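You operate a simulated robot arm through the tools that you are given. There is no shell and no other tool. Be economical: measure what you need, move in short steps, check, and stop when the job is done.

The job below is to be done with a simulated robot arm. You get a single attempt, and the scene is never put back.

JOB
Fit the salt canister, then give the orange dish two portions and the purple dish one.
Fine: one key press is a portion; each dish goes back to its spot; nothing spilt.
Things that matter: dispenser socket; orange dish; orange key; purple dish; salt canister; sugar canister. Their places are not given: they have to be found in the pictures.

It is judged by the outcome, as a careful person would: the job done as asked, and still so three seconds after it is handed in. It fails if anything else is knocked over, pushed out of place, dropped, spilled or broken.

ROBOT AND FRAMES
A 7-joint arm with a two-finger parallel gripper, fixed in place. Base frame: the origin is at the foot of the arm, x ahead of it, y to its left, z up; the work surface is at about z = 0.81. Readings come in m, degrees, newtons and seconds.
With the tool pointing down near the work surface it reaches from about 0.24 to 0.68 m from the base axis. Its first joint turns from -66.0 to 66.0 degrees. Payload 2.4 kg.
The tool frame sits at the grasp point between the pads (the TCP): z along the fingers, y along the line on which they close. The tips reach 0.03 m beyond it. The gripper opens to 0.094 m. The fingers are 0.028 m wide and 0.01 m thick; the gripper's body (0.05 by 0.096 m) begins 0.055 m behind the TCP.
Orientation is that of the tool frame in the base frame, as a unit quaternion [w, x, y, z]. With the fingers straight down and closing along the base's y, the tool's x points along the base's -x, its y along +y and its z along -z.

CONTROLS
- The arm moves only by the tool send_rows. Its argument "moves" is a list that holds one entry, the list of rows, each a list of 6 numbers: the shift along the tool's x, y, z in units of 500 mm (1.0 is 500 mm), then the turn, a rotation vector about the tool's x, y, z in units of 45 degrees (1.0 is 45 degrees). In form: [[[x, y, z, wx, wy, wz], ...]]. A call has 1 to 12 rows; each row is the pose to reach, as a shift and turn from the pose commanded when the call began, along the tool's axes at that moment. "jaw" is the finger opening in m, from 0 to 0.094, set as the call begins (left out, the last holds). A call with a number of a shift or a turn outside -1 to 1 is refused whole. A row lasts 0.2 s, in which the tool goes at most 0.05 m and 8.6 degrees; a call with a longer step from one row to the next is refused whole, and so is a gripper value outside its range. A pose out of reach is approached as far as the arm can. The call stops where the force on the tool passes 40 N (or 10 N more than at its start, if that is more) or the arm is blocked; 0.2 s more then pass. The fingers move at their own pace (about 0.153 m/s each) and stop on an object; they squeeze with about 39 N. The grip force told is the motor's: it shows also when the fingers shut on nothing. Time passes only in rows, and 0.2 s behind the last, so rows that repeat a pose let the fingers close. It gives the time, the measured TCP pose, the force on the tool (base axes), the opening and the grip force at its end, in the units of the frame above (readings bear some noise), with the torque about the TCP (base axes, N m) and any sound that the robot's microphone picked up.
- Cameras (640 x 400 px; columns grow to the right, rows downward): "scene" is fixed at [0.0524, 0.4912, 1.4452]; the picture's right is [-0.56, -0.83, 0.00], its down [-0.48, 0.32, -0.82] and it looks along [0.68, -0.46, -0.57] (base axes); focal length 356 px, centre (320, 200). "wrist" rides on the gripper at [0.076, 0.014, -0.103] in the tool frame; the picture's right is [-0.18, 0.98, 0.00], its down [-0.75, -0.14, -0.64] and it looks along [-0.63, -0.12, 0.77] (tool axes); focal length 243 px, centre (320, 200).
- snapshot(camera): a new picture of that camera. No time passes.
- point_at(camera, pixels): for up to 12 pixels [column, row] of the newest picture of that camera ("zoom" is the newest enlarged one), the place [x, y, z] in the base frame of the surface seen there, good to about 0.002 m. No time passes.
- close_up(camera, box): a new picture of the part [left, top, right, bottom] of that camera's present view, enlarged. No time passes.
- sign_off(): hands the job in; it is judged then, once.

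Work in short steps. Measure before you move; look again where a grasp or a placing could have gone wrong, and mend it. You have 80 turns and 38 pictures in all, those below and enlarged ones among them. Open the gripper and draw the arm clear of the work before you hand the job in, unless the task says otherwise; then end with one line.

The tools are called after ">>>" as a command line: name --argument value ..., lists and objects as JSON in quotes. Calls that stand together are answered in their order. send_rows: Moves the arm, as the interface text tells. Its arguments: {"type":"object","properties":{"moves":{"type":"array"},"jaw":{"type":"number"}},"required":["moves"]} The other tools are called the same way: snapshot (camera) takes a picture; point_at (camera, pixels) gives the place of the surface under pixels of a picture; close_up (camera, box) takes an enlarged picture of a part of a camera's view; sign_off () hands the job in.

At the start:

```text
t: 0.0
tcp_pos: [0.3139, 0.0899, 1.1523]
tcp_rot: [0.0, 0.0, 1.0, 0.0]
ft_force: [0.7, -0.1, 0.2]
wrist_torque: [-0.03, 0.01, 0.04]
gripper_width: 0.0939
gripper_force: 0.1
```

scene: 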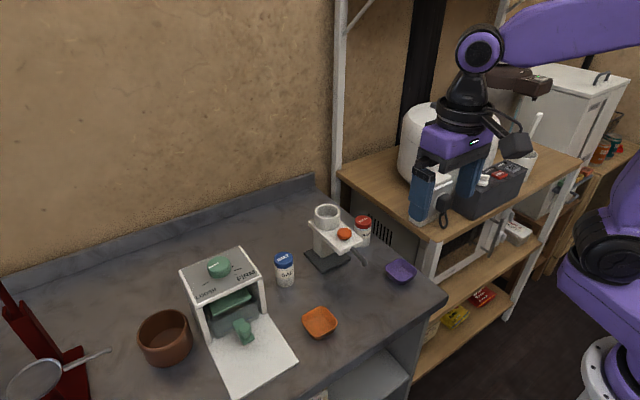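
wrist: 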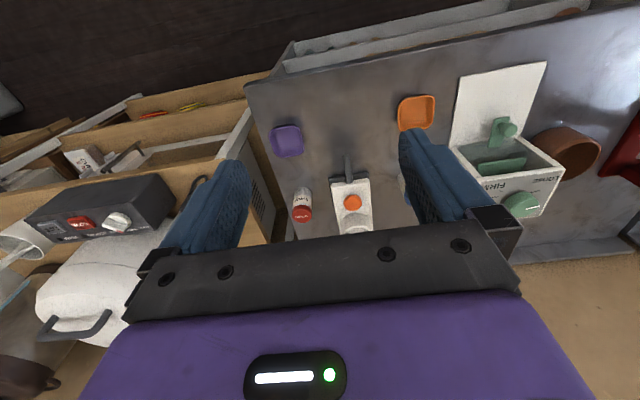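

The scene picture shows a dispenser near (330,230), a blue-capped canister (285,268), a red-capped one (363,228), and orange (320,322) and purple (400,271) dishes. I'll enlarge that area to read the labels.

>>> close_up --camera "scene" --box '[260, 190, 430, 296]'

>>> close_up --camera "scene" --box '[240, 240, 400, 360]'

```text
3.76 times, centred on (345, 243) of scene
```

zoom: 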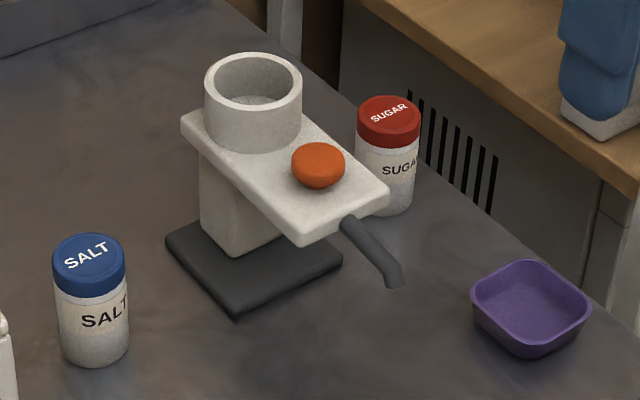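

```text
3.33 times, centred on (320, 300) of scene
```

zoom: 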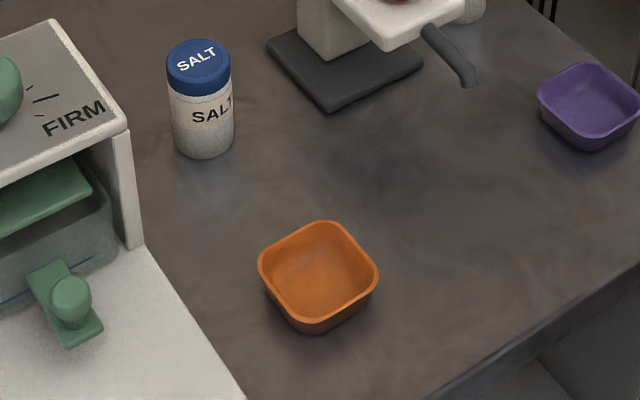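

SALT is the blue-capped canister at zoom (200,100), SUGAR the red one, and the socket is the white cup. I'll measure the key points.

>>> point_at --camera "scene" --pixels '[[283.3, 257.6], [285, 270], [284.5, 283.5], [327.2, 205.5], [315.2, 212.4], [339.4, 212.4], [326.4, 218.8], [327.2, 216.6], [344.5, 230], [344.5, 238.5], [364.7, 264.3], [360, 257]]'

>>> point_at --camera "zoom" --pixels '[[318, 275], [325, 222], [260, 262], [376, 265], [312, 325], [587, 105], [590, 65], [540, 92], [637, 92], [590, 130], [467, 75], [465, 86]]'

>>> point_at --camera "scene" --pixels '[[363, 218], [362, 240], [330, 262], [310, 248], [345, 258], [312, 222], [344, 252], [361, 243], [325, 224], [335, 228], [350, 245], [325, 275]]'

```text
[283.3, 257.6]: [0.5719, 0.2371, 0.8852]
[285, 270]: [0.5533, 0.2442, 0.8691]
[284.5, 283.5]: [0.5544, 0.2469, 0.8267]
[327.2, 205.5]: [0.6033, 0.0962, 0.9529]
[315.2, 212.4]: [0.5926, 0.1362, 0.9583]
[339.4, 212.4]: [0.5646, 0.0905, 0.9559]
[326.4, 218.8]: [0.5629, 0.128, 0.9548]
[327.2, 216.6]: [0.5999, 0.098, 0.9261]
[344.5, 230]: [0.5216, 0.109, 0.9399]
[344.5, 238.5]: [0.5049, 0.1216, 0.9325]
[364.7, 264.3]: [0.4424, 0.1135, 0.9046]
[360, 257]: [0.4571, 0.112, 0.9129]
```

```text
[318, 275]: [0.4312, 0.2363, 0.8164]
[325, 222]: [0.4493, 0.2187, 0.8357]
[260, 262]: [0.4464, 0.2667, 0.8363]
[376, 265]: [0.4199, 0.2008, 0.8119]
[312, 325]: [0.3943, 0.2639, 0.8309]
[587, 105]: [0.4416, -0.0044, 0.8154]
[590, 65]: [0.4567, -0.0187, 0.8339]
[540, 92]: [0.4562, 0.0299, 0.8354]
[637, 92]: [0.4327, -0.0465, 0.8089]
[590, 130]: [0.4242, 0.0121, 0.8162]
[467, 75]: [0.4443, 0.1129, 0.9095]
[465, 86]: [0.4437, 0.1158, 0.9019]
```

```text
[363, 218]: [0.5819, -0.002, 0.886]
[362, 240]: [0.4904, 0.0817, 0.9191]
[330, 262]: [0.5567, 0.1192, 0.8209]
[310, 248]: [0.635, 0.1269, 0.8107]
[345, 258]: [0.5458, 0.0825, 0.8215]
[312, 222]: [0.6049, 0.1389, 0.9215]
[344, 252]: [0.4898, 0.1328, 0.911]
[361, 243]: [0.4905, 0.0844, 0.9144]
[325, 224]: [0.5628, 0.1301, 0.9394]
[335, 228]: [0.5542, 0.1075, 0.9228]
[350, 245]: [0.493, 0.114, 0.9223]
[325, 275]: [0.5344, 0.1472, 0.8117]
```

Salt is near (0.57,0.237), the socket near (0.581,0.112) with its rim at z≈0.957, and the spout tip near (0.443,0.114,0.90). Next I measure the dish rims and the toaster-like neighbour more exactly, using an enlarged wrist view.

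>>> close_up --camera "wrist" --box '[260, 80, 460, 205]'

>>> point_at --camera "scene" --pixels '[[258, 275], [264, 315], [298, 358], [240, 250], [219, 268], [255, 320], [275, 262], [294, 262], [283, 254], [283, 262]]'

```text
3.20 times, centred on (360, 142) of wrist
```

zoom: 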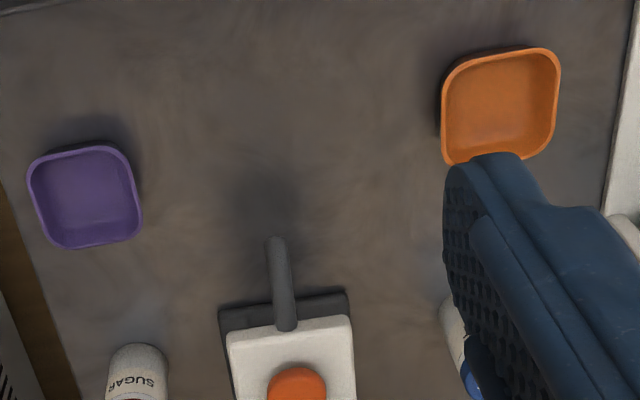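

```text
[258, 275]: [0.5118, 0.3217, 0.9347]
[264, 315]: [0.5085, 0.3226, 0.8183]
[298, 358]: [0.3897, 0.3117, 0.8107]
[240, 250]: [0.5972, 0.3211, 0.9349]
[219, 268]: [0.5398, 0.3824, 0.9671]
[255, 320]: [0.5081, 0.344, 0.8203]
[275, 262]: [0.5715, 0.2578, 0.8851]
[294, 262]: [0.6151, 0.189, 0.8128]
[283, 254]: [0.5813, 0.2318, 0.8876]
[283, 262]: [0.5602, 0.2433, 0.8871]
```

>>> point_at --camera "zoom" --pixels '[[443, 110], [558, 90], [500, 52], [482, 160], [505, 105], [29, 195], [139, 195], [85, 148], [90, 243], [84, 195], [274, 240], [286, 325]]'

>>> point_at --camera "zoom" --pixels '[[297, 385], [270, 390], [325, 385], [228, 340], [350, 320], [265, 238], [283, 237], [274, 250], [125, 350], [614, 150], [137, 375]]'

```text
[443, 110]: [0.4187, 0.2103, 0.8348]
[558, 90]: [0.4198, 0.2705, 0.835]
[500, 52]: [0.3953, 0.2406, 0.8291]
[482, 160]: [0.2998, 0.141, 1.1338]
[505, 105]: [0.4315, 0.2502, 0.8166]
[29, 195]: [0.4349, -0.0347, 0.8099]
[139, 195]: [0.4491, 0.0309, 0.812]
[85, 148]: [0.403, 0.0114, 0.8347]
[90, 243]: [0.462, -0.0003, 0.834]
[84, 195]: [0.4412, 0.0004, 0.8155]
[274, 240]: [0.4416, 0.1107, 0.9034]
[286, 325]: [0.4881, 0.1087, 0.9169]
```

```text
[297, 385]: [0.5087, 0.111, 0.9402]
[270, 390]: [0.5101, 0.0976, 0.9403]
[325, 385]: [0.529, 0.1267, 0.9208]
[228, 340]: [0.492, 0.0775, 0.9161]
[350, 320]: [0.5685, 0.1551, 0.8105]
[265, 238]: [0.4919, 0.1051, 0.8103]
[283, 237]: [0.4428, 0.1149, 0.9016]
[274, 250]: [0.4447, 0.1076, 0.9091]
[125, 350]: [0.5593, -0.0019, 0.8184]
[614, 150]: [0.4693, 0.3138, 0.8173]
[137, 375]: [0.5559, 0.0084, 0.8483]
```

The orange dish centre is ≈(0.421,0.240) and purple ≈(0.432,0.000), both about 0.061 wide; the salt top is at 0.887. I move to above the salt canister, then look.

>>> send_rows --moves '[[[-0.057, 0.033, 0.043, 0, 0, 0], [-0.114, 0.065, 0.086, 0, 0, 0], [-0.171, 0.098, 0.128, 0, 0, 0], [-0.228, 0.13, 0.171, 0, 0, 0], [-0.285, 0.163, 0.214, 0, 0, 0], [-0.342, 0.195, 0.257, 0, 0, 0], [-0.399, 0.228, 0.299, 0, 0, 0], [-0.456, 0.261, 0.342, 0, 0, 0], [-0.513, 0.293, 0.385, 0, 0, 0], [-0.513, 0.293, 0.385, 0, 0, 0]]]' --jaw 0.094

>>> snapshot --camera "wrist"

```text
t: 2.2
tcp_pos: [0.5697, 0.2395, 0.9598]
tcp_rot: [0.0, 0.0, 1.0, 0.0]
ft_force: [-0.9, 0.3, -0.5]
wrist_torque: [0.03, 0.0, 0.02]
gripper_width: 0.0941
gripper_force: 0.1
```

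```text
32 pictures are left
```

wrist: 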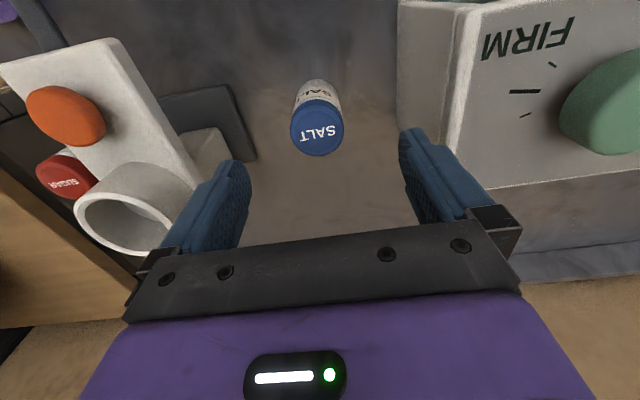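

The salt cap is seen at (317,130) between the fingers; I measure it and the socket from here.

>>> point_at --camera "wrist" --pixels '[[316, 128], [292, 132], [341, 128], [316, 153], [318, 103], [80, 220], [135, 195], [172, 225], [120, 168], [165, 195], [150, 230], [100, 245]]'

```text
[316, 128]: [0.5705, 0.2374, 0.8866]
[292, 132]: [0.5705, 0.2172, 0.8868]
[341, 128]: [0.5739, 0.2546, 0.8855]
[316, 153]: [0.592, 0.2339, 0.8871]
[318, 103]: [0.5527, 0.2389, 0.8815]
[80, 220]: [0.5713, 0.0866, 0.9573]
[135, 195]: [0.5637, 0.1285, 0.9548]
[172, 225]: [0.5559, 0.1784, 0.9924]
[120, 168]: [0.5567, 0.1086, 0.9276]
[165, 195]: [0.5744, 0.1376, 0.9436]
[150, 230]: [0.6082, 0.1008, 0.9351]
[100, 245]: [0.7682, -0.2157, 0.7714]
```

Cap centre ≈(0.572,0.236), diameter 0.04. I descend to TCP z≈0.880 so the fingertips stay above the socket rim later, then close.

>>> send_rows --moves '[[[-0.004, -0.006, 0.05, 0, 0, 0], [-0.004, -0.006, 0.1, 0, 0, 0], [-0.004, -0.006, 0.14, 0, 0, 0], [-0.004, -0.006, 0.16, 0, 0, 0], [-0.004, -0.006, 0.16, 0, 0, 0]]]'

>>> send_rows --moves '[[[0, 0, 0, 0, 0, 0], [0, 0, 0, 0, 0, 0], [0, 0, 0, 0, 0, 0]]]' --jaw 0.02

```text
t: 3.4
tcp_pos: [0.5715, 0.2348, 0.878]
tcp_rot: [0.0, 0.0, 1.0, 0.001]
ft_force: [-0.6, 0.2, 0.5]
wrist_torque: [0.01, -0.01, 0.0]
gripper_width: 0.0938
gripper_force: 0.0
```

```text
t: 4.2
tcp_pos: [0.573, 0.2344, 0.8784]
tcp_rot: [0.0, 0.0, 1.0, 0.0]
ft_force: [0.4, 0.2, 1.7]
wrist_torque: [0.01, -0.03, 0.05]
gripper_width: 0.0421
gripper_force: 39.2
```

Gripped (0.042 m, 39 N). I lift 0.17 m and carry it over the socket, then look.

>>> send_rows --moves '[[[0, 0, -0.08, 0, 0, 0], [0, 0, -0.16, 0, 0, 0], [0, 0, -0.25, 0, 0, 0], [0, 0, -0.34, 0, 0, 0], [-0.006, -0.08, -0.34, 0, 0, 0], [-0.012, -0.16, -0.34, 0, 0, 0], [-0.018, -0.24, -0.34, 0, 0, 0], [-0.018, -0.246, -0.34, 0, 0, 0]]]'

>>> snapshot --camera "wrist"

>>> close_up --camera "scene" --box '[260, 140, 420, 260]'

```text
t: 6.0
tcp_pos: [0.5804, 0.1107, 1.0474]
tcp_rot: [0.0, -0.001, 1.0, 0.0]
ft_force: [0.2, 0.4, -1.3]
wrist_torque: [0.0, -0.03, -0.02]
gripper_width: 0.042
gripper_force: 38.8
```

```text
31 pictures are left
```

wrist: 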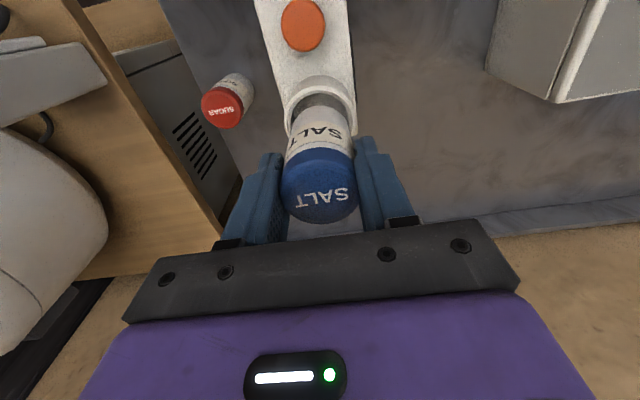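

```text
3.33 times, centred on (340, 200) of scene
```

zoom: 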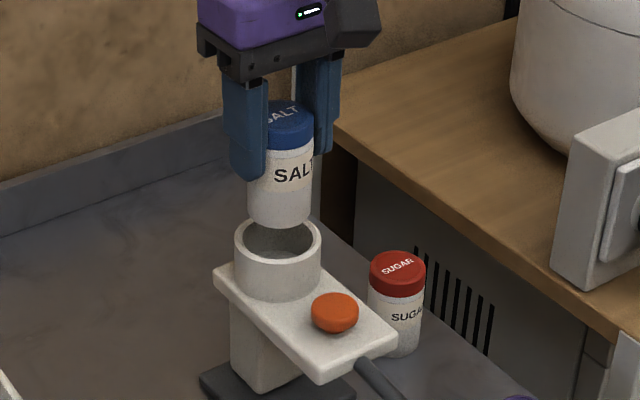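

The canister hangs straight above the socket. I measure the rim edges in both views to centre it.

>>> point_at --camera "wrist" --pixels '[[287, 112], [353, 112], [318, 80], [320, 92], [291, 130], [353, 132], [345, 90], [296, 92]]'

>>> point_at --camera "zoom" --pixels '[[238, 240], [318, 240], [278, 262], [255, 257], [302, 257], [246, 228], [310, 226], [278, 245], [276, 232], [282, 205]]'

```text
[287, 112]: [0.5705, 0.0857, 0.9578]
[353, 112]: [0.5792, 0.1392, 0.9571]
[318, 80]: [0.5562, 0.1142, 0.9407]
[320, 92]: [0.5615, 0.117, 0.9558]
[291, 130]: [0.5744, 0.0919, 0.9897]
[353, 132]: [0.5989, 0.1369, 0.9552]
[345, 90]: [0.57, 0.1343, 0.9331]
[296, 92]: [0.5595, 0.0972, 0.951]
```

```text
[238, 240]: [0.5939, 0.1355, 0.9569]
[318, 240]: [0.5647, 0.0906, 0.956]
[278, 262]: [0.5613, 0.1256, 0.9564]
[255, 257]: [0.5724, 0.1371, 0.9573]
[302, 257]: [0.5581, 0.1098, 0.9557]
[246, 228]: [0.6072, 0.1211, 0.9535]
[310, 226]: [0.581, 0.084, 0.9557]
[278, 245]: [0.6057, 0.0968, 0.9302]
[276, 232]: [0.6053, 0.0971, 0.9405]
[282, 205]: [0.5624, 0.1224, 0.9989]
```

The rim fit gives a centre ≈(0.583,0.112), while the canister is at ≈(0.580,0.1105). I shift by 3 mm and 1.5 mm, then descend partway into the mouth.

>>> send_rows --moves '[[[-0.006, 0.003, 0, 0, 0, 0], [-0.006, 0.003, 0.02, 0, 0, 0], [-0.006, 0.003, 0.04, 0, 0, 0], [-0.006, 0.003, 0.055, 0, 0, 0], [-0.006, 0.003, 0.065, 0, 0, 0], [-0.006, 0.003, 0.075, 0, 0, 0], [-0.006, 0.003, 0.075, 0, 0, 0]]]'

>>> close_up --camera "scene" --box '[280, 150, 400, 240]'

```text
t: 7.6
tcp_pos: [0.5867, 0.1131, 1.0145]
tcp_rot: [0.004, 0.0, 1.0, 0.001]
ft_force: [2.5, 3.4, 30.1]
wrist_torque: [0.78, -0.17, -0.11]
gripper_width: 0.0418
gripper_force: 38.9
```

```text
4.44 times, centred on (340, 195) of scene
```

zoom: 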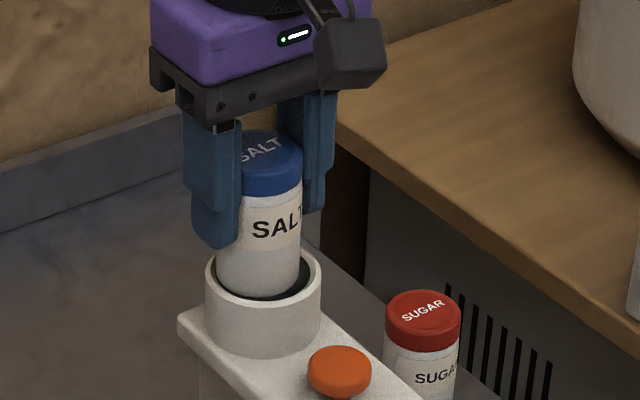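

Force 30 N with torque +0.78 about x: the bottom edge is on the rim at the +y side, and the gap shows right of the canister at (310,280). I raise 8 mm and shift about 3 mm in -y and 2 mm in -x, then go down again.

>>> send_rows --moves '[[[0, 0, -0.02, 0, 0, 0], [0.004, -0.006, -0.02, 0, 0, 0], [0.004, -0.006, -0.01, 0, 0, 0], [0.004, -0.006, 0.0, 0, 0, 0], [0.004, -0.006, 0.0, 0, 0, 0]]]'

>>> close_up --camera "scene" --box '[280, 150, 400, 240]'

```text
t: 8.8
tcp_pos: [0.5824, 0.1089, 1.0139]
tcp_rot: [0.001, 0.001, 1.0, 0.0]
ft_force: [-5.3, -1.6, 27.4]
wrist_torque: [-0.54, 0.58, -0.08]
gripper_width: 0.0421
gripper_force: 38.5
```

```text
4.44 times, centred on (340, 195) of scene
```

zoom: 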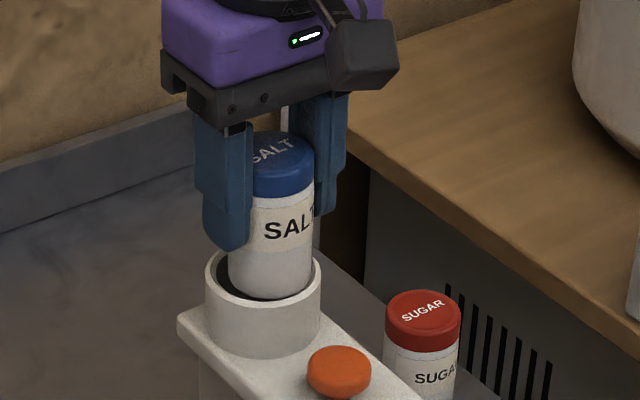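

Now the torque shows contact on the -y/-x side, so the centre lies between. I raise, shift back about 1.5 mm in y and 1 mm in x, and retry.

>>> send_rows --moves '[[[0, 0, -0.02, 0, 0, 0], [-0.0025, 0.003, -0.02, 0, 0, 0], [-0.0025, 0.003, -0.01, 0, 0, 0], [-0.0025, 0.003, 0.0, 0, 0, 0], [-0.0025, 0.003, 0.005, 0, 0, 0], [-0.0025, 0.003, 0.005, 0, 0, 0]]]'

>>> close_up --camera "scene" --box '[280, 150, 400, 240]'

```text
t: 10.2
tcp_pos: [0.5841, 0.1094, 1.0092]
tcp_rot: [0.0, 0.0, 1.0, 0.0]
ft_force: [-0.1, -0.2, -1.4]
wrist_torque: [-0.01, -0.04, 0.02]
gripper_width: 0.042
gripper_force: 39.0
```

```text
4.44 times, centred on (340, 195) of scene
```

zoom: 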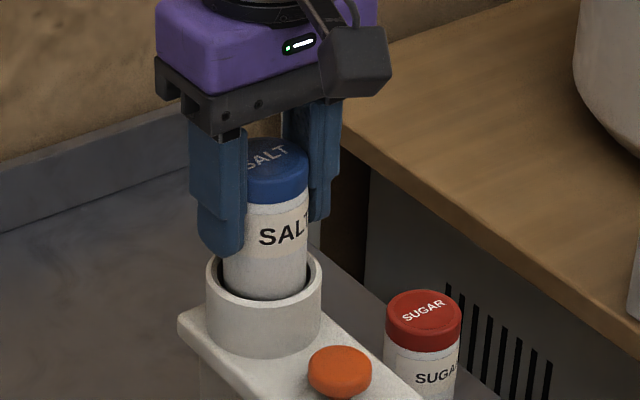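

Force is now zero and the canister is inside the mouth. I go on down slowly.

>>> send_rows --moves '[[[0, 0, 0.008, 0, 0, 0], [0, 0, 0.016, 0, 0, 0], [0, 0, 0.024, 0, 0, 0], [0, 0, 0.032, 0, 0, 0], [0, 0, 0.032, 0, 0, 0]]]'

>>> close_up --camera "scene" --box '[280, 150, 400, 240]'

```text
t: 11.4
tcp_pos: [0.5843, 0.1116, 0.9927]
tcp_rot: [0.001, 0.0, 1.0, -0.001]
ft_force: [2.6, -2.1, 0.4]
wrist_torque: [-0.13, -0.11, 0.03]
gripper_width: 0.0422
gripper_force: 39.2
```

```text
4.44 times, centred on (340, 195) of scene
```

zoom: 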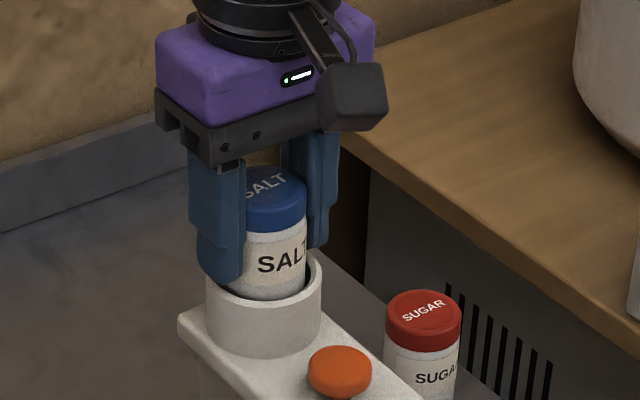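

Still no vertical load, with the canister bottom at about 0.925. I go a few millimetres more until something touches.

>>> send_rows --moves '[[[0, 0, 0.004, 0, 0, 0], [0, 0, 0.008, 0, 0, 0], [0, 0, 0.008, 0, 0, 0]]]'

```text
t: 12.2
tcp_pos: [0.5851, 0.1112, 0.9892]
tcp_rot: [0.001, 0.0, 1.0, 0.0]
ft_force: [0.5, -1.0, -0.6]
wrist_torque: [-0.07, -0.04, 0.02]
gripper_width: 0.0419
gripper_force: 38.8
```

The tips are now just above the rim (0.959). I release so the canister slides down in the cup, then rise and look.

>>> send_rows --moves '[[[0, 0, 0, 0, 0, 0], [0, 0, 0, 0, 0, 0], [0, 0, 0, 0, 0, 0], [0, 0, -0.06, 0, 0, 0], [0, 0, -0.14, 0, 0, 0], [0, 0, -0.2, 0, 0, 0]]]' --jaw 0.094

>>> close_up --camera "scene" --box '[280, 170, 400, 260]'

>>> point_at --camera "zoom" --pixels '[[260, 120], [260, 100], [235, 120], [285, 120]]'

```text
t: 13.6
tcp_pos: [0.5825, 0.1113, 1.0879]
tcp_rot: [-0.001, 0.0, 1.0, -0.001]
ft_force: [0.3, -0.3, -0.1]
wrist_torque: [-0.02, -0.02, 0.02]
gripper_width: 0.0944
gripper_force: 0.0
```

```text
4.44 times, centred on (340, 215) of scene
```

zoom: 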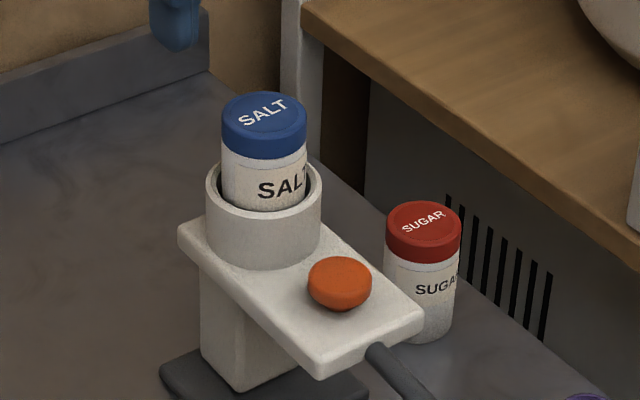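

```text
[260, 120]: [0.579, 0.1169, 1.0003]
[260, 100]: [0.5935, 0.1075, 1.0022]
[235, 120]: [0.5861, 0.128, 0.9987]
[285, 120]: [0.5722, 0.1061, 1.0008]
```

The cap top sits level at z≈1.000, so the canister bottom is at about plate level (0.923). I close the fingers and press lightly on the cap to confirm it is seated.

>>> send_rows --moves '[[[0, 0, 0.0, 0, 0, 0], [0, 0, 0.03, 0, 0, 0], [0, 0, 0.06, 0, 0, 0], [0, 0, 0.085, 0, 0, 0], [0, 0, 0.1, 0, 0, 0], [0, 0, 0.106, 0, 0, 0], [0, 0, 0.112, 0, 0, 0], [0, 0, 0.118, 0, 0, 0], [0, 0, 0.122, 0, 0, 0]]]' --jaw 0.0

```text
t: 15.6
tcp_pos: [0.5847, 0.1106, 1.0292]
tcp_rot: [0.001, 0.0, 1.0, 0.0]
ft_force: [-3.1, -1.9, 10.2]
wrist_torque: [-0.03, 0.21, 0.01]
gripper_width: 0.0
gripper_force: 33.3
```

Tips met the cap at z≈0.999 with a 10 N reaction, so it is seated. I rise, move over toward the orange dish, and tilt the tool 40° so the gripper body will later clear the spout.

>>> send_rows --moves '[[[0, 0, -0.08, 0, 0, 0], [0, 0, -0.16, 0, 0, 0], [0.075, 0.043, -0.14, 0, 0, 0], [0.15, 0.086, -0.12, 0, 0, 0], [0.227, 0.129, -0.1, 0, 0, 0], [0.303, 0.172, -0.08, 0, 0, 0], [0.378, 0.215, -0.06, 0, 0, 0], [0.454, 0.258, -0.045, 0, 0, 0], [0.454, 0.258, -0.045, 0, 0, 0]]]' --jaw 0.094

>>> send_rows --moves '[[[0, 0, 0, 0, -0.178, 0], [0, 0, 0, 0, -0.356, 0], [0, 0, 0, 0, -0.533, 0], [0, 0, 0, 0, -0.711, 0], [0, 0, 0, 0, -0.889, 0], [0, 0, 0, 0, -0.889, 0]]]'

>>> snapshot --camera "scene"

>>> snapshot --camera "wrist"

```text
t: 17.6
tcp_pos: [0.3557, 0.2371, 1.0482]
tcp_rot: [0.0, 0.0, 1.0, 0.0]
ft_force: [-0.6, -0.1, 0.2]
wrist_torque: [0.0, 0.0, 0.01]
gripper_width: 0.0939
gripper_force: 0.1
```

```text
t: 19.0
tcp_pos: [0.3561, 0.239, 1.05]
tcp_rot: [0.342, 0.0, 0.94, 0.0]
ft_force: [-0.7, -0.1, -0.6]
wrist_torque: [0.0, 0.02, 0.02]
gripper_width: 0.0941
gripper_force: 0.1
```

```text
24 pictures are left
```

scene: 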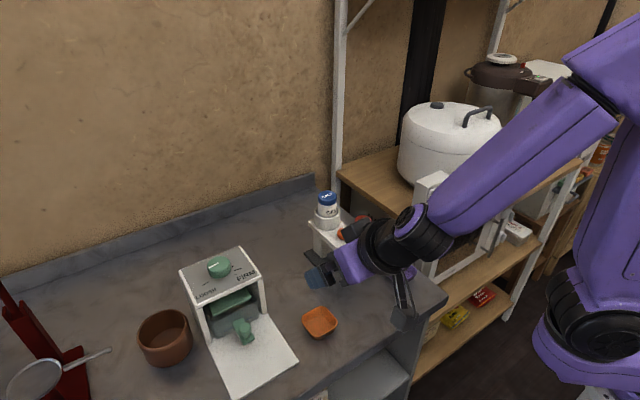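

```text
23 pictures are left
```

wrist: 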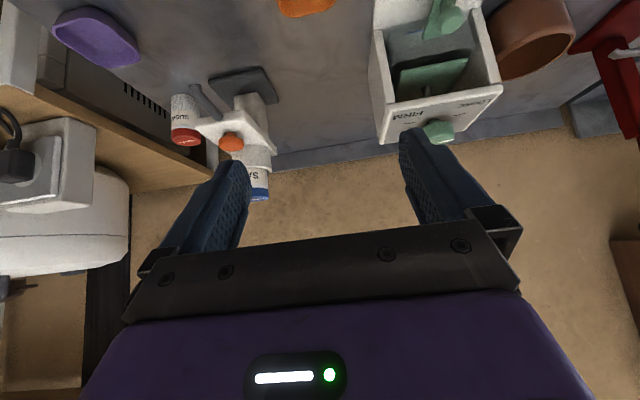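

The tilt worked. I measure the low-hanging camera housing at (400,322) to see its clearance, and recheck the dish corners.

>>> point_at --camera "scene" --pixels '[[400, 326], [392, 318], [405, 314], [414, 310], [321, 306], [303, 320], [337, 318], [319, 338], [320, 322]]'

```text
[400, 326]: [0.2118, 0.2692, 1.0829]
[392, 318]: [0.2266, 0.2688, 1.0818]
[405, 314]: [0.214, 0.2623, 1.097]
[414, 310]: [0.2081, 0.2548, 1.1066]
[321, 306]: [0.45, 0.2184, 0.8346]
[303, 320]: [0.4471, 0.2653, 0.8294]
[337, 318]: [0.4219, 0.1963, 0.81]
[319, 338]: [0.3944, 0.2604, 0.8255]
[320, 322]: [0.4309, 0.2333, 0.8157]
```

The housing stays about 3 cm above TCP height, which is enough. I descend to the dish with tilted fingers on either side of it, TCP target (0.408,0.240,0.846).

>>> send_rows --moves '[[[0.046, 0, 0.055, 0, 0, 0], [0.092, 0, 0.11, 0, 0, 0], [0.138, 0, 0.165, 0, 0, 0], [0.184, 0, 0.219, 0, 0, 0], [0.184, 0, 0.26, 0, 0, 0], [0.184, 0, 0.3, 0, 0, 0], [0.184, 0, 0.34, 0, 0, 0], [0.184, 0, 0.378, 0, 0, 0], [0.184, 0, 0.378, 0, 0, 0]]]'

>>> close_up --camera "scene" --box '[260, 260, 420, 360]'

```text
t: 21.0
tcp_pos: [0.3932, 0.2231, 0.9455]
tcp_rot: [0.338, -0.001, 0.941, -0.007]
ft_force: [-0.7, -0.5, 0.0]
wrist_torque: [0.0, 0.0, -0.02]
gripper_width: 0.0939
gripper_force: 0.1
out of reach, approached as far as the arm can: row 2, 3, 4, 5, 6, 7, 8, 9
```

```text
4.00 times, centred on (340, 310) of scene
```

zoom: 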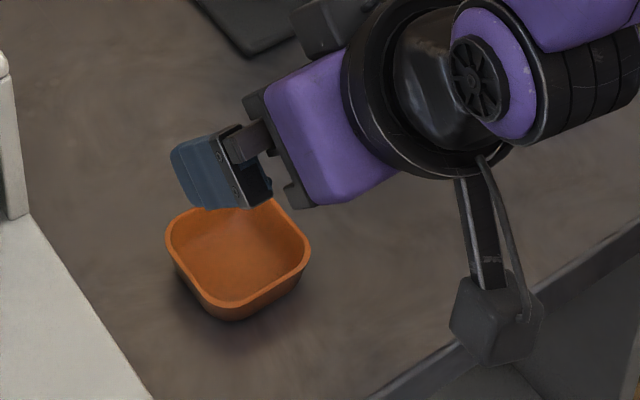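

The forward tilt is out of reach this low (stopped at z=0.945; nothing touched). I'll back up and use a sideways tilt instead, with the hand leaning toward +y and the fingers closing along x.

>>> send_rows --moves '[[[-0.037, 0, -0.076, 0, 0, 0], [-0.074, 0, -0.151, 0, 0, 0], [-0.11, 0, -0.227, 0, 0, 0], [-0.147, 0, -0.302, 0, 0, 0], [-0.184, 0, -0.378, 0, 0, 0], [-0.184, 0, -0.378, 0, 0, 0]]]'

>>> send_rows --moves '[[[0, 0, 0, 0, 0.178, 0], [0, 0, 0, 0, 0.356, 0], [0, 0, 0, 0, 0.533, 0], [0, 0, 0, 0, 0.711, 0], [0, 0, 0, 0, 0.889, 0], [0, 0, 0, 0, 0.889, 0]]]'

```text
t: 22.4
tcp_pos: [0.3439, 0.2244, 1.1457]
tcp_rot: [0.342, 0.0, 0.94, 0.001]
ft_force: [-0.6, 0.1, -0.1]
wrist_torque: [-0.03, 0.02, -0.01]
gripper_width: 0.094
gripper_force: 0.1
```

```text
t: 23.8
tcp_pos: [0.3443, 0.2235, 1.1464]
tcp_rot: [-0.001, -0.002, 1.0, 0.0]
ft_force: [-0.5, -1.0, -0.5]
wrist_torque: [0.01, -0.02, -0.03]
gripper_width: 0.0938
gripper_force: 0.1
```

The tool is vertical again at (0.344,0.2235,1.146). Now I yaw +90° about the base z in two calls, so the closing axis lies along x and the camera faces -y.

>>> send_rows --moves '[[[0, 0, 0, 0, 0, -0.167], [0, 0, 0, 0, 0, -0.333], [0, 0, 0, 0, 0, -0.5], [0, 0, 0, 0, 0, -0.667], [0, 0, 0, 0, 0, -0.833], [0, 0, 0, 0, 0, -1.0]]]'

>>> send_rows --moves '[[[0, 0, 0, 0, 0, -0.167], [0, 0, 0, 0, 0, -0.333], [0, 0, 0, 0, 0, -0.5], [0, 0, 0, 0, 0, -0.667], [0, 0, 0, 0, 0, -0.833], [0, 0, 0, 0, 0, -1.0]]]'

```text
t: 25.2
tcp_pos: [0.3449, 0.2252, 1.145]
tcp_rot: [0.0, -0.384, 0.923, 0.0]
ft_force: [-0.6, 0.0, 0.4]
wrist_torque: [0.02, 0.01, 0.02]
gripper_width: 0.0939
gripper_force: 0.0
```

```text
t: 26.6
tcp_pos: [0.3428, 0.225, 1.1456]
tcp_rot: [0.0, 0.708, -0.707, 0.0]
ft_force: [-0.2, 0.0, -0.5]
wrist_torque: [0.0, -0.03, -0.03]
gripper_width: 0.0942
gripper_force: 0.0
```

Yaw done. I move to above the +y side of the orange dish and tilt 40° so the fingers point toward -y.

>>> send_rows --moves '[[[-0.04, -0.038, 0.048, 0, 0, 0], [-0.08, -0.077, 0.096, 0, 0, 0], [-0.12, -0.115, 0.144, 0, 0, 0], [-0.16, -0.154, 0.192, 0, 0, 0], [-0.16, -0.154, 0.192, 0, 0.178, 0], [-0.16, -0.154, 0.192, 0, 0.356, 0], [-0.16, -0.154, 0.192, 0, 0.533, 0], [-0.16, -0.154, 0.192, 0, 0.711, 0], [-0.16, -0.154, 0.192, 0, 0.889, 0], [-0.16, -0.154, 0.192, 0, 0.889, 0]]]'

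>>> snapshot --camera "scene"

```text
t: 28.8
tcp_pos: [0.4214, 0.3039, 1.0477]
tcp_rot: [-0.243, -0.664, 0.664, -0.243]
ft_force: [-0.5, -0.4, 0.1]
wrist_torque: [-0.03, 0.04, 0.04]
gripper_width: 0.0943
gripper_force: 0.0
```

```text
21 pictures are left
```

scene: 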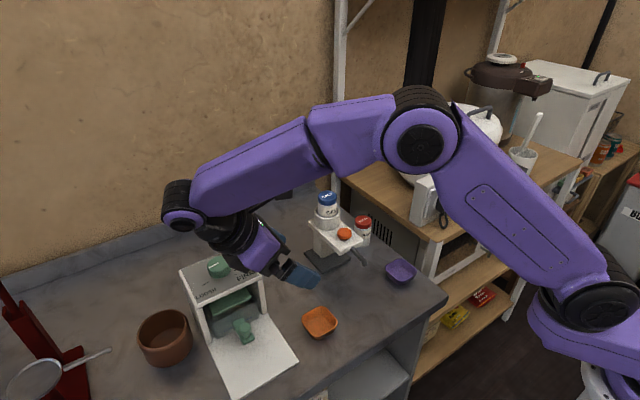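

The sideways pose is reachable. I check how low the wrist and forearm hang against the toaster before descending.

>>> point_at --camera "scene" --pixels '[[185, 230], [230, 252], [215, 240], [250, 265], [265, 268], [284, 278], [310, 287], [205, 205], [219, 262], [240, 330]]'

```text
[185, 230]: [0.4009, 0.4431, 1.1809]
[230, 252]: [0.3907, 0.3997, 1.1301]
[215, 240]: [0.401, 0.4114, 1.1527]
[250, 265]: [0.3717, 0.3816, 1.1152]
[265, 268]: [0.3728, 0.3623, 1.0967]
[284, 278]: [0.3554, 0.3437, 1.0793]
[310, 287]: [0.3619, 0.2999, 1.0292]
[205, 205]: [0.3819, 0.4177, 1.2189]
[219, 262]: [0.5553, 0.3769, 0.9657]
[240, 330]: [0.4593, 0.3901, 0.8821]
```

All clear by several centimetres. I descend and then slide along the finger axis to the dish.

>>> send_rows --moves '[[[-0.045, 0, 0.054, 0, 0, 0], [-0.09, 0, 0.108, 0, 0, 0], [-0.136, 0, 0.162, 0, 0, 0], [-0.182, 0, 0.216, 0, 0, 0], [-0.182, 0, 0.26, 0, 0, 0], [-0.182, 0, 0.3, 0, 0, 0], [-0.182, 0, 0.34, 0, 0, 0], [-0.182, 0, 0.36, 0, 0, 0], [-0.182, 0, 0.374, 0, 0, 0], [-0.182, 0, 0.374, 0, 0, 0]]]'

>>> close_up --camera "scene" --box '[240, 250, 400, 350]'

```text
t: 31.0
tcp_pos: [0.4183, 0.2544, 0.8474]
tcp_rot: [0.242, 0.664, -0.664, 0.242]
ft_force: [-0.8, -0.3, 0.0]
wrist_torque: [0.02, 0.0, -0.03]
gripper_width: 0.094
gripper_force: 0.1
```

```text
4.00 times, centred on (320, 300) of scene
```

zoom: 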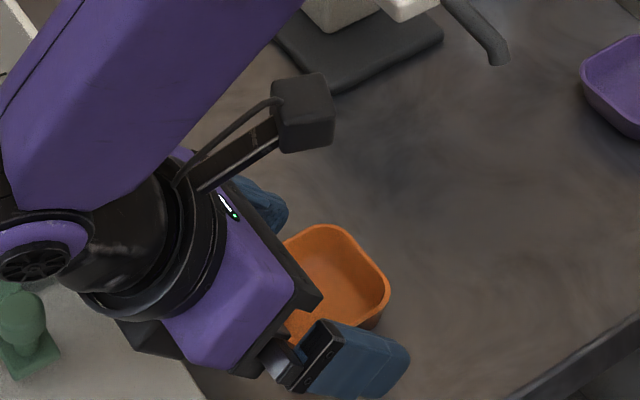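

The fingers straddle the orange dish and no force shows. I close on it.

>>> send_rows --moves '[[[0, 0, 0, 0, 0, 0], [0, 0, 0, 0, 0, 0], [0, 0, 0, 0, 0, 0]]]' --jaw 0.04

>>> close_up --camera "scene" --box '[240, 250, 400, 350]'

```text
t: 31.8
tcp_pos: [0.4194, 0.2546, 0.8469]
tcp_rot: [-0.242, -0.664, 0.665, -0.242]
ft_force: [-0.5, 0.2, -0.1]
wrist_torque: [0.0, 0.01, -0.02]
gripper_width: 0.0398
gripper_force: 0.0
```

```text
4.00 times, centred on (320, 300) of scene
```

zoom: 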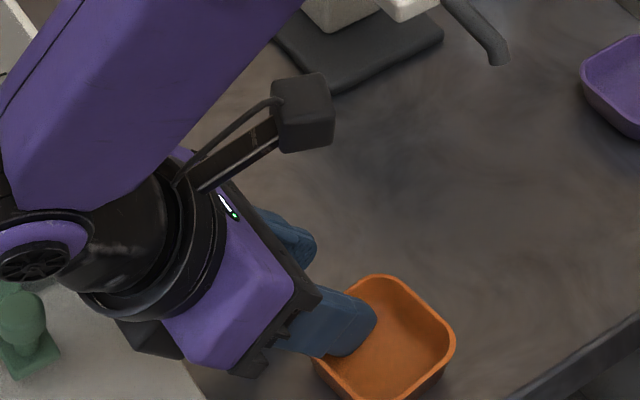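

The dish was not caught: the fingers closed to 0.04 and it slid toward -x. I measure where it is now and how it lies before mending this.

>>> point_at --camera "zoom" --pixels '[[383, 278], [452, 345], [425, 305], [380, 395], [400, 345], [355, 355], [345, 345], [310, 240], [370, 310], [330, 350], [420, 385], [320, 365]]'

>>> snapshot --camera "wrist"

>>> snapshot --camera "scene"

```text
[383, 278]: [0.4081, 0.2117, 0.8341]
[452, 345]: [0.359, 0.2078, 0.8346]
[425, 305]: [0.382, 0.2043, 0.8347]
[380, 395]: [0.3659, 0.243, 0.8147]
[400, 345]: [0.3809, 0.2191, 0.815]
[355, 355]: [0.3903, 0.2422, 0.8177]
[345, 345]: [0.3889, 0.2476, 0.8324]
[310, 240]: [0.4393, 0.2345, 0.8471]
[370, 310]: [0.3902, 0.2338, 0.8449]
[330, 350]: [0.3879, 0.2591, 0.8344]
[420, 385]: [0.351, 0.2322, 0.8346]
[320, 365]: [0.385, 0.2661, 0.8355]
```

```text
18 pictures are left
```

wrist: 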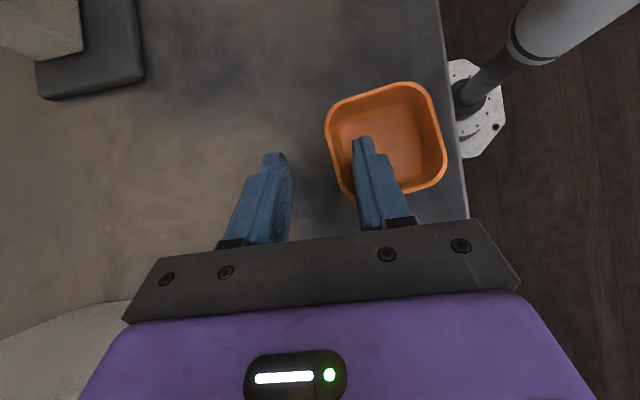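

```text
17 pictures are left
```

scene: 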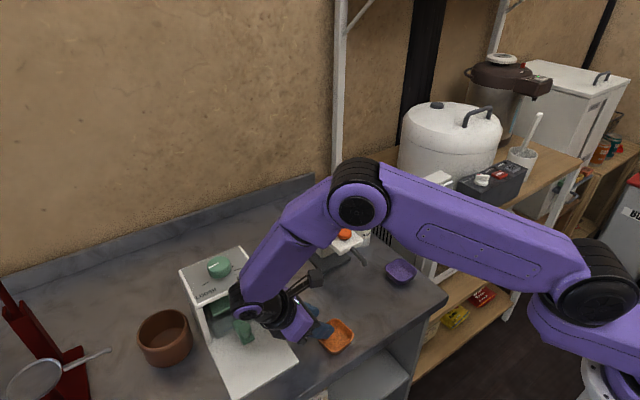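

The dish sits flat and undamaged, displaced about 4 cm in -x, centred near (0.380,0.236). Squeezing the tapered sides ejects it, so I'll clamp a single wall (the -x one) with one finger inside. First I measure its rim in the wrist view.

>>> point_at --camera "wrist" --pixels '[[326, 125], [330, 150], [440, 130], [444, 155], [380, 88], [410, 84], [420, 187], [432, 110], [400, 130], [345, 185]]'

>>> send_rows --moves '[[[0.026, 0, -0.031, 0, 0, 0], [0.051, 0, -0.061, 0, 0, 0], [0.077, 0, -0.092, 0, 0, 0], [0.077, 0, -0.092, 0, 0, 0]]]'

>>> snapshot --camera "wrist"

```text
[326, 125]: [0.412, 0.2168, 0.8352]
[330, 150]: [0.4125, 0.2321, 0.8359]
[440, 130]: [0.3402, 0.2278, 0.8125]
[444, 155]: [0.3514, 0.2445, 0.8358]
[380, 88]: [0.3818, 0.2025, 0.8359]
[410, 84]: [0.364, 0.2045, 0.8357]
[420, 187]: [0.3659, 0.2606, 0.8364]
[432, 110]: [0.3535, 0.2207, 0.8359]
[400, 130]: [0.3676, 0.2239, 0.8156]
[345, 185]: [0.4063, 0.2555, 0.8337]
```

```text
t: 32.8
tcp_pos: [0.4209, 0.2566, 0.9099]
tcp_rot: [0.241, 0.665, -0.664, 0.242]
ft_force: [0.3, -0.5, -0.2]
wrist_torque: [0.03, 0.01, 0.0]
gripper_width: 0.0401
gripper_force: 0.0
```

```text
16 pictures are left
```

wrist: 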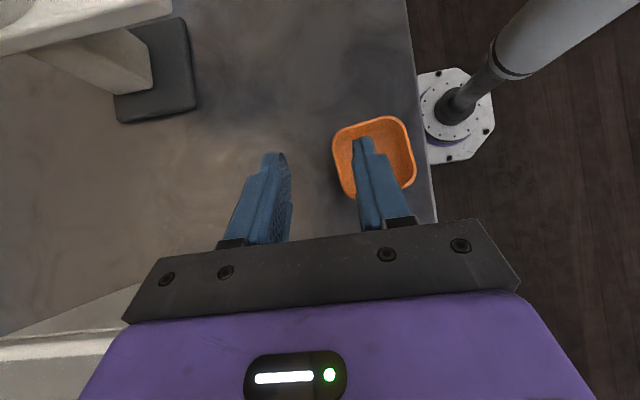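

The -x wall runs at x≈0.352, y centre ≈0.233. I open to 0.05, shift over that wall, and come down with one finger inside and one outside, TCP (0.352,0.248,0.853).

>>> send_rows --moves '[[[0.005, 0.068, 0.004, 0, 0, 0], [0.011, 0.136, 0.009, 0, 0, 0], [0.011, 0.136, 0.009, 0, 0, 0], [-0.013, 0.136, 0.038, 0, 0, 0], [-0.037, 0.136, 0.066, 0, 0, 0], [-0.037, 0.136, 0.066, 0, 0, 0]]]' --jaw 0.05

>>> snapshot --camera "wrist"

```text
t: 34.2
tcp_pos: [0.3531, 0.2474, 0.8677]
tcp_rot: [-0.242, -0.664, 0.665, -0.242]
ft_force: [0.4, -1.0, 0.1]
wrist_torque: [0.01, -0.03, -0.02]
gripper_width: 0.05
gripper_force: 0.0
```

```text
15 pictures are left
```

wrist: 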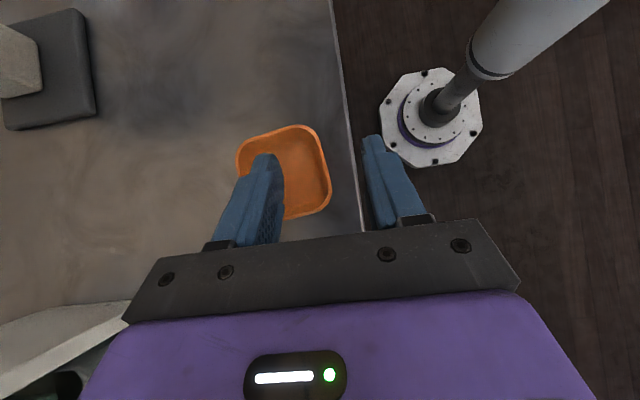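

The wall at (330,180) lies between the fingers. I go down the last 14 mm and close on it.

>>> send_rows --moves '[[[-0.009, 0, 0.011, 0, 0, 0], [-0.018, 0, 0.022, 0, 0, 0], [-0.018, 0, 0.022, 0, 0, 0]]]'

>>> send_rows --moves '[[[0, 0, 0, 0, 0, 0], [0, 0, 0, 0, 0, 0], [0, 0, 0, 0, 0, 0]]]' --jaw 0.0

>>> snapshot --camera "wrist"

```text
t: 35.0
tcp_pos: [0.3512, 0.2488, 0.8557]
tcp_rot: [-0.242, -0.664, 0.665, -0.242]
ft_force: [-0.4, 0.1, 0.2]
wrist_torque: [-0.01, 0.04, -0.01]
gripper_width: 0.05
gripper_force: 0.1
```

```text
t: 35.8
tcp_pos: [0.3524, 0.2477, 0.8567]
tcp_rot: [0.241, 0.665, -0.664, 0.243]
ft_force: [1.4, -1.0, 14.9]
wrist_torque: [-0.13, -0.28, -0.21]
gripper_width: 0.0
gripper_force: 32.8
```

```text
14 pictures are left
```

wrist: 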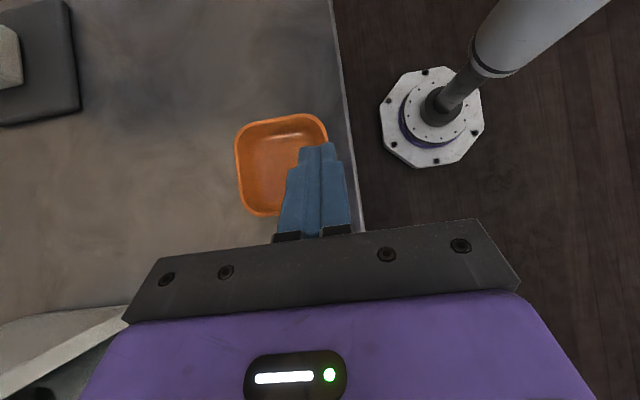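

The fingers shut to 0 standing on the rim (15 N up): the sloping wall slips out of a clamp, too. New plan: straddle the dish low and close only gently in small steps, so it can be slid along the table. I raise, open, and go to (0.382,0.249).

>>> send_rows --moves '[[[0.026, 0, -0.031, 0, 0, 0], [0.051, 0, -0.061, 0, 0, 0], [0.077, 0, -0.092, 0, 0, 0], [0.077, 0, -0.092, 0, 0, 0]]]'

>>> send_rows --moves '[[[0, -0.03, 0, 0, 0, 0], [0, -0.06, 0, 0, 0, 0], [0, -0.06, 0, 0, 0, 0]]]' --jaw 0.094

>>> snapshot --camera "wrist"

```text
t: 36.8
tcp_pos: [0.3528, 0.2467, 0.9153]
tcp_rot: [-0.242, -0.664, 0.665, -0.242]
ft_force: [-0.2, -0.1, -1.7]
wrist_torque: [-0.01, 0.0, 0.02]
gripper_width: 0.0001
gripper_force: 33.2
```

```text
t: 37.6
tcp_pos: [0.3828, 0.2486, 0.9146]
tcp_rot: [0.241, 0.665, -0.665, 0.241]
ft_force: [-0.1, 0.9, -0.8]
wrist_torque: [0.03, -0.04, 0.03]
gripper_width: 0.0939
gripper_force: 0.1
```

```text
13 pictures are left
```

wrist: 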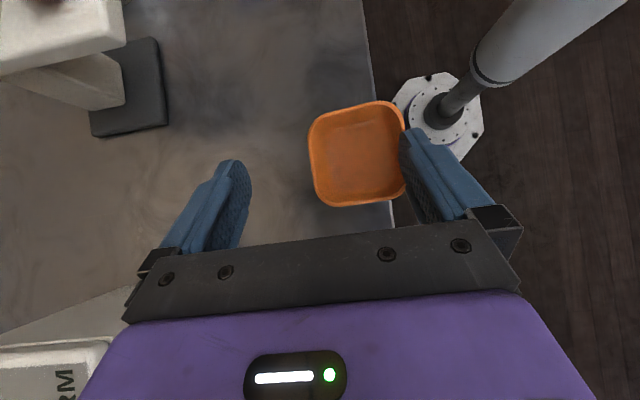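

The dish looks nearer the table edge at (390,200). I measure its rim and the edge.

>>> point_at --camera "wrist" --pixels '[[311, 150], [313, 175], [398, 125], [402, 150], [345, 109], [375, 103], [340, 203], [375, 203], [360, 155], [388, 215], [378, 90], [316, 140]]'

```text
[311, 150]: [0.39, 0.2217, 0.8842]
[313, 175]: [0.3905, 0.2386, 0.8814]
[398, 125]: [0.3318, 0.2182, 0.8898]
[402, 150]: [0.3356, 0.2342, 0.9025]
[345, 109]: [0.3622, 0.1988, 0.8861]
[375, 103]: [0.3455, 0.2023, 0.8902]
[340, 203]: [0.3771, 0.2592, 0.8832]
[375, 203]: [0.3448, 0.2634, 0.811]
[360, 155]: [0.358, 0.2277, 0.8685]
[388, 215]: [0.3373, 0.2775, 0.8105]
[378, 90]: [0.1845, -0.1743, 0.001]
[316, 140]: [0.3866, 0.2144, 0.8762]
```

Surprising: the rim reads z≈0.885, so the dish is off the table and somehow still with the near finger. I look from the scene camera before doing anything.

>>> close_up --camera "scene" --box '[280, 260, 400, 350]'

```text
4.44 times, centred on (340, 305) of scene
```

zoom: 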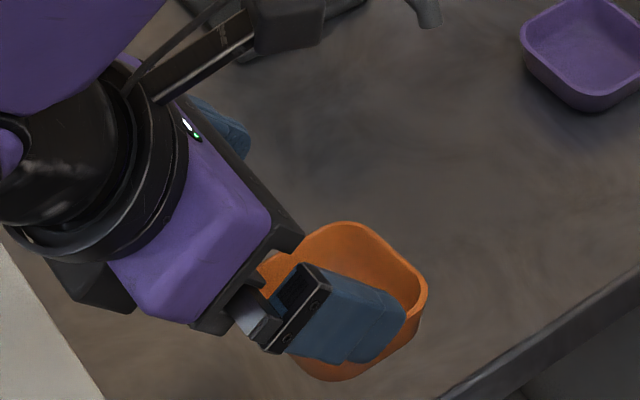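

The near finger seems wedged with the dish's -x wall, about 5 cm up near the table edge. I carry it gently +x to above its home spot and then lower it, so any drop is tiny and on the table.

>>> send_rows --moves '[[[0, -0.025, 0, 0, 0, 0], [0, -0.05, 0, 0, 0, 0], [0, -0.075, 0, 0, 0, 0], [0, -0.1, 0, 0, 0, 0], [-0.014, -0.12, -0.012, 0, 0, 0], [-0.03, -0.12, 0.007, 0, 0, 0], [-0.046, -0.12, 0.026, 0, 0, 0], [-0.055, -0.12, 0.037, 0, 0, 0], [-0.062, -0.12, 0.045, 0, 0, 0], [-0.062, -0.12, 0.045, 0, 0, 0]]]'

>>> snapshot --camera "wrist"

>>> point_at --camera "wrist" --pixels '[[311, 150], [313, 175], [398, 125], [345, 109], [375, 103], [340, 203], [375, 203], [360, 155]]'

```text
t: 39.8
tcp_pos: [0.4423, 0.256, 0.8777]
tcp_rot: [0.242, 0.664, -0.664, 0.243]
ft_force: [-0.7, -0.1, 0.4]
wrist_torque: [0.01, -0.01, -0.06]
gripper_width: 0.094
gripper_force: 0.0
```

```text
11 pictures are left
```

wrist: 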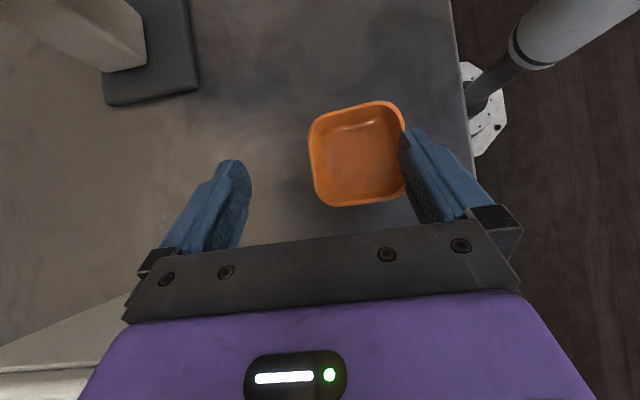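

```text
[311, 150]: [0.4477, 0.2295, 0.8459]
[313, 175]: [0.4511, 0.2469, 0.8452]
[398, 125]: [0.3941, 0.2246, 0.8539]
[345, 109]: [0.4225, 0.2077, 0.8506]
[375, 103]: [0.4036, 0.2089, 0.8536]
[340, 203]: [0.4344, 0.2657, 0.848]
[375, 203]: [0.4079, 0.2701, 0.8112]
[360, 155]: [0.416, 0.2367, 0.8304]
```

The dish rides with the near finger, now over its home with the rim at 0.846–0.854, so it has 11–19 mm to go. I lower it onto the table in small steps.

>>> send_rows --moves '[[[-0.008, 0, 0.006, 0, 0, 0], [-0.014, 0, 0.012, 0, 0, 0], [-0.02, 0, 0.019, 0, 0, 0], [-0.025, 0, 0.025, 0, 0, 0], [-0.028, 0, 0.03, 0, 0, 0], [-0.028, 0, 0.03, 0, 0, 0]]]'

>>> point_at --camera "wrist" --pixels '[[311, 150]]'

>>> send_rows --moves '[[[0, 0.01, 0, 0, 0, 0], [0, 0.02, 0, 0, 0, 0], [0, 0.02, 0, 0, 0, 0]]]'

>>> snapshot --camera "wrist"

```text
t: 41.2
tcp_pos: [0.4434, 0.2587, 0.8584]
tcp_rot: [0.242, 0.665, -0.664, 0.242]
ft_force: [0.2, 1.3, 11.4]
wrist_torque: [-0.29, 0.28, 0.11]
gripper_width: 0.094
gripper_force: 0.1
```

```text
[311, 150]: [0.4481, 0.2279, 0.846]
```

```text
t: 42.0
tcp_pos: [0.4336, 0.2576, 0.8583]
tcp_rot: [-0.241, -0.664, 0.665, -0.243]
ft_force: [6.9, 0.1, 21.4]
wrist_torque: [-0.46, 0.48, 0.24]
gripper_width: 0.0903
gripper_force: 0.0
```

```text
10 pictures are left
```

wrist: 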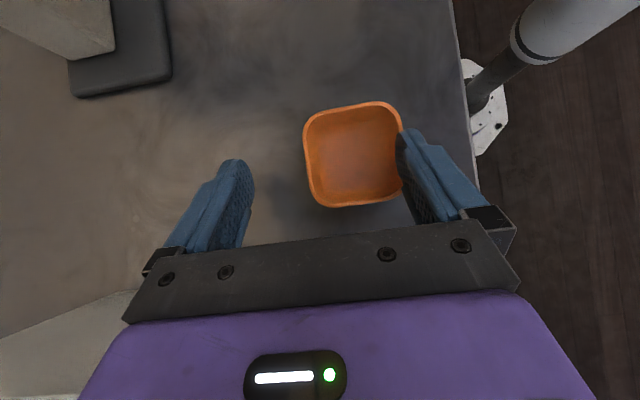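

The finger still presses the dish (21 N down) and drags it in -x, so it is wedged on the thin wall; a hard squeeze is clearly wrong here. I raise 3 cm and look whether the dish stays down now.

>>> send_rows --moves '[[[0.013, 0, -0.015, 0, 0, 0], [0.026, 0, -0.031, 0, 0, 0], [0.039, 0, -0.046, 0, 0, 0], [0.039, 0, -0.046, 0, 0, 0]]]'

>>> close_up --camera "wrist" --box '[260, 80, 480, 240]'

>>> point_at --camera "wrist" --pixels '[[311, 150], [313, 175], [398, 125], [345, 109], [375, 103], [340, 203], [375, 203], [360, 155]]'

```text
t: 43.0
tcp_pos: [0.4316, 0.2571, 0.8873]
tcp_rot: [-0.243, -0.664, 0.665, -0.241]
ft_force: [0.3, -0.1, -1.0]
wrist_torque: [0.01, -0.02, 0.02]
gripper_width: 0.094
gripper_force: 0.1
```

```text
2.50 times, centred on (370, 160) of wrist
```

zoom: 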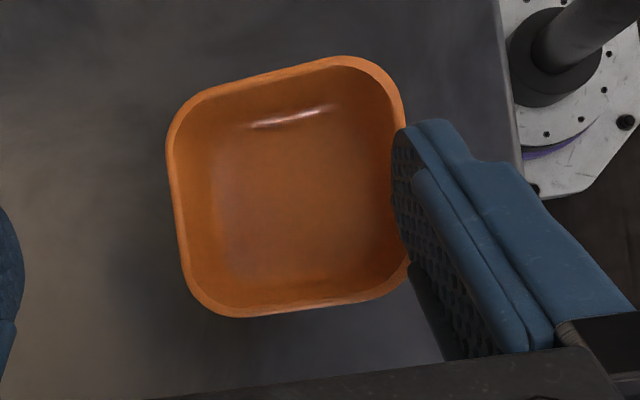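

```text
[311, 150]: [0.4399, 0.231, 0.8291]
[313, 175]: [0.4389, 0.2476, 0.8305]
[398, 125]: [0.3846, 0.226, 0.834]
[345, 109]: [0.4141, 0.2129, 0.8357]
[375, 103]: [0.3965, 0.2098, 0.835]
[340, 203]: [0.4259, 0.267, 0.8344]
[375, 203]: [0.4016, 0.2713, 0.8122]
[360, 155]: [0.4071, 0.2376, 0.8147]
```

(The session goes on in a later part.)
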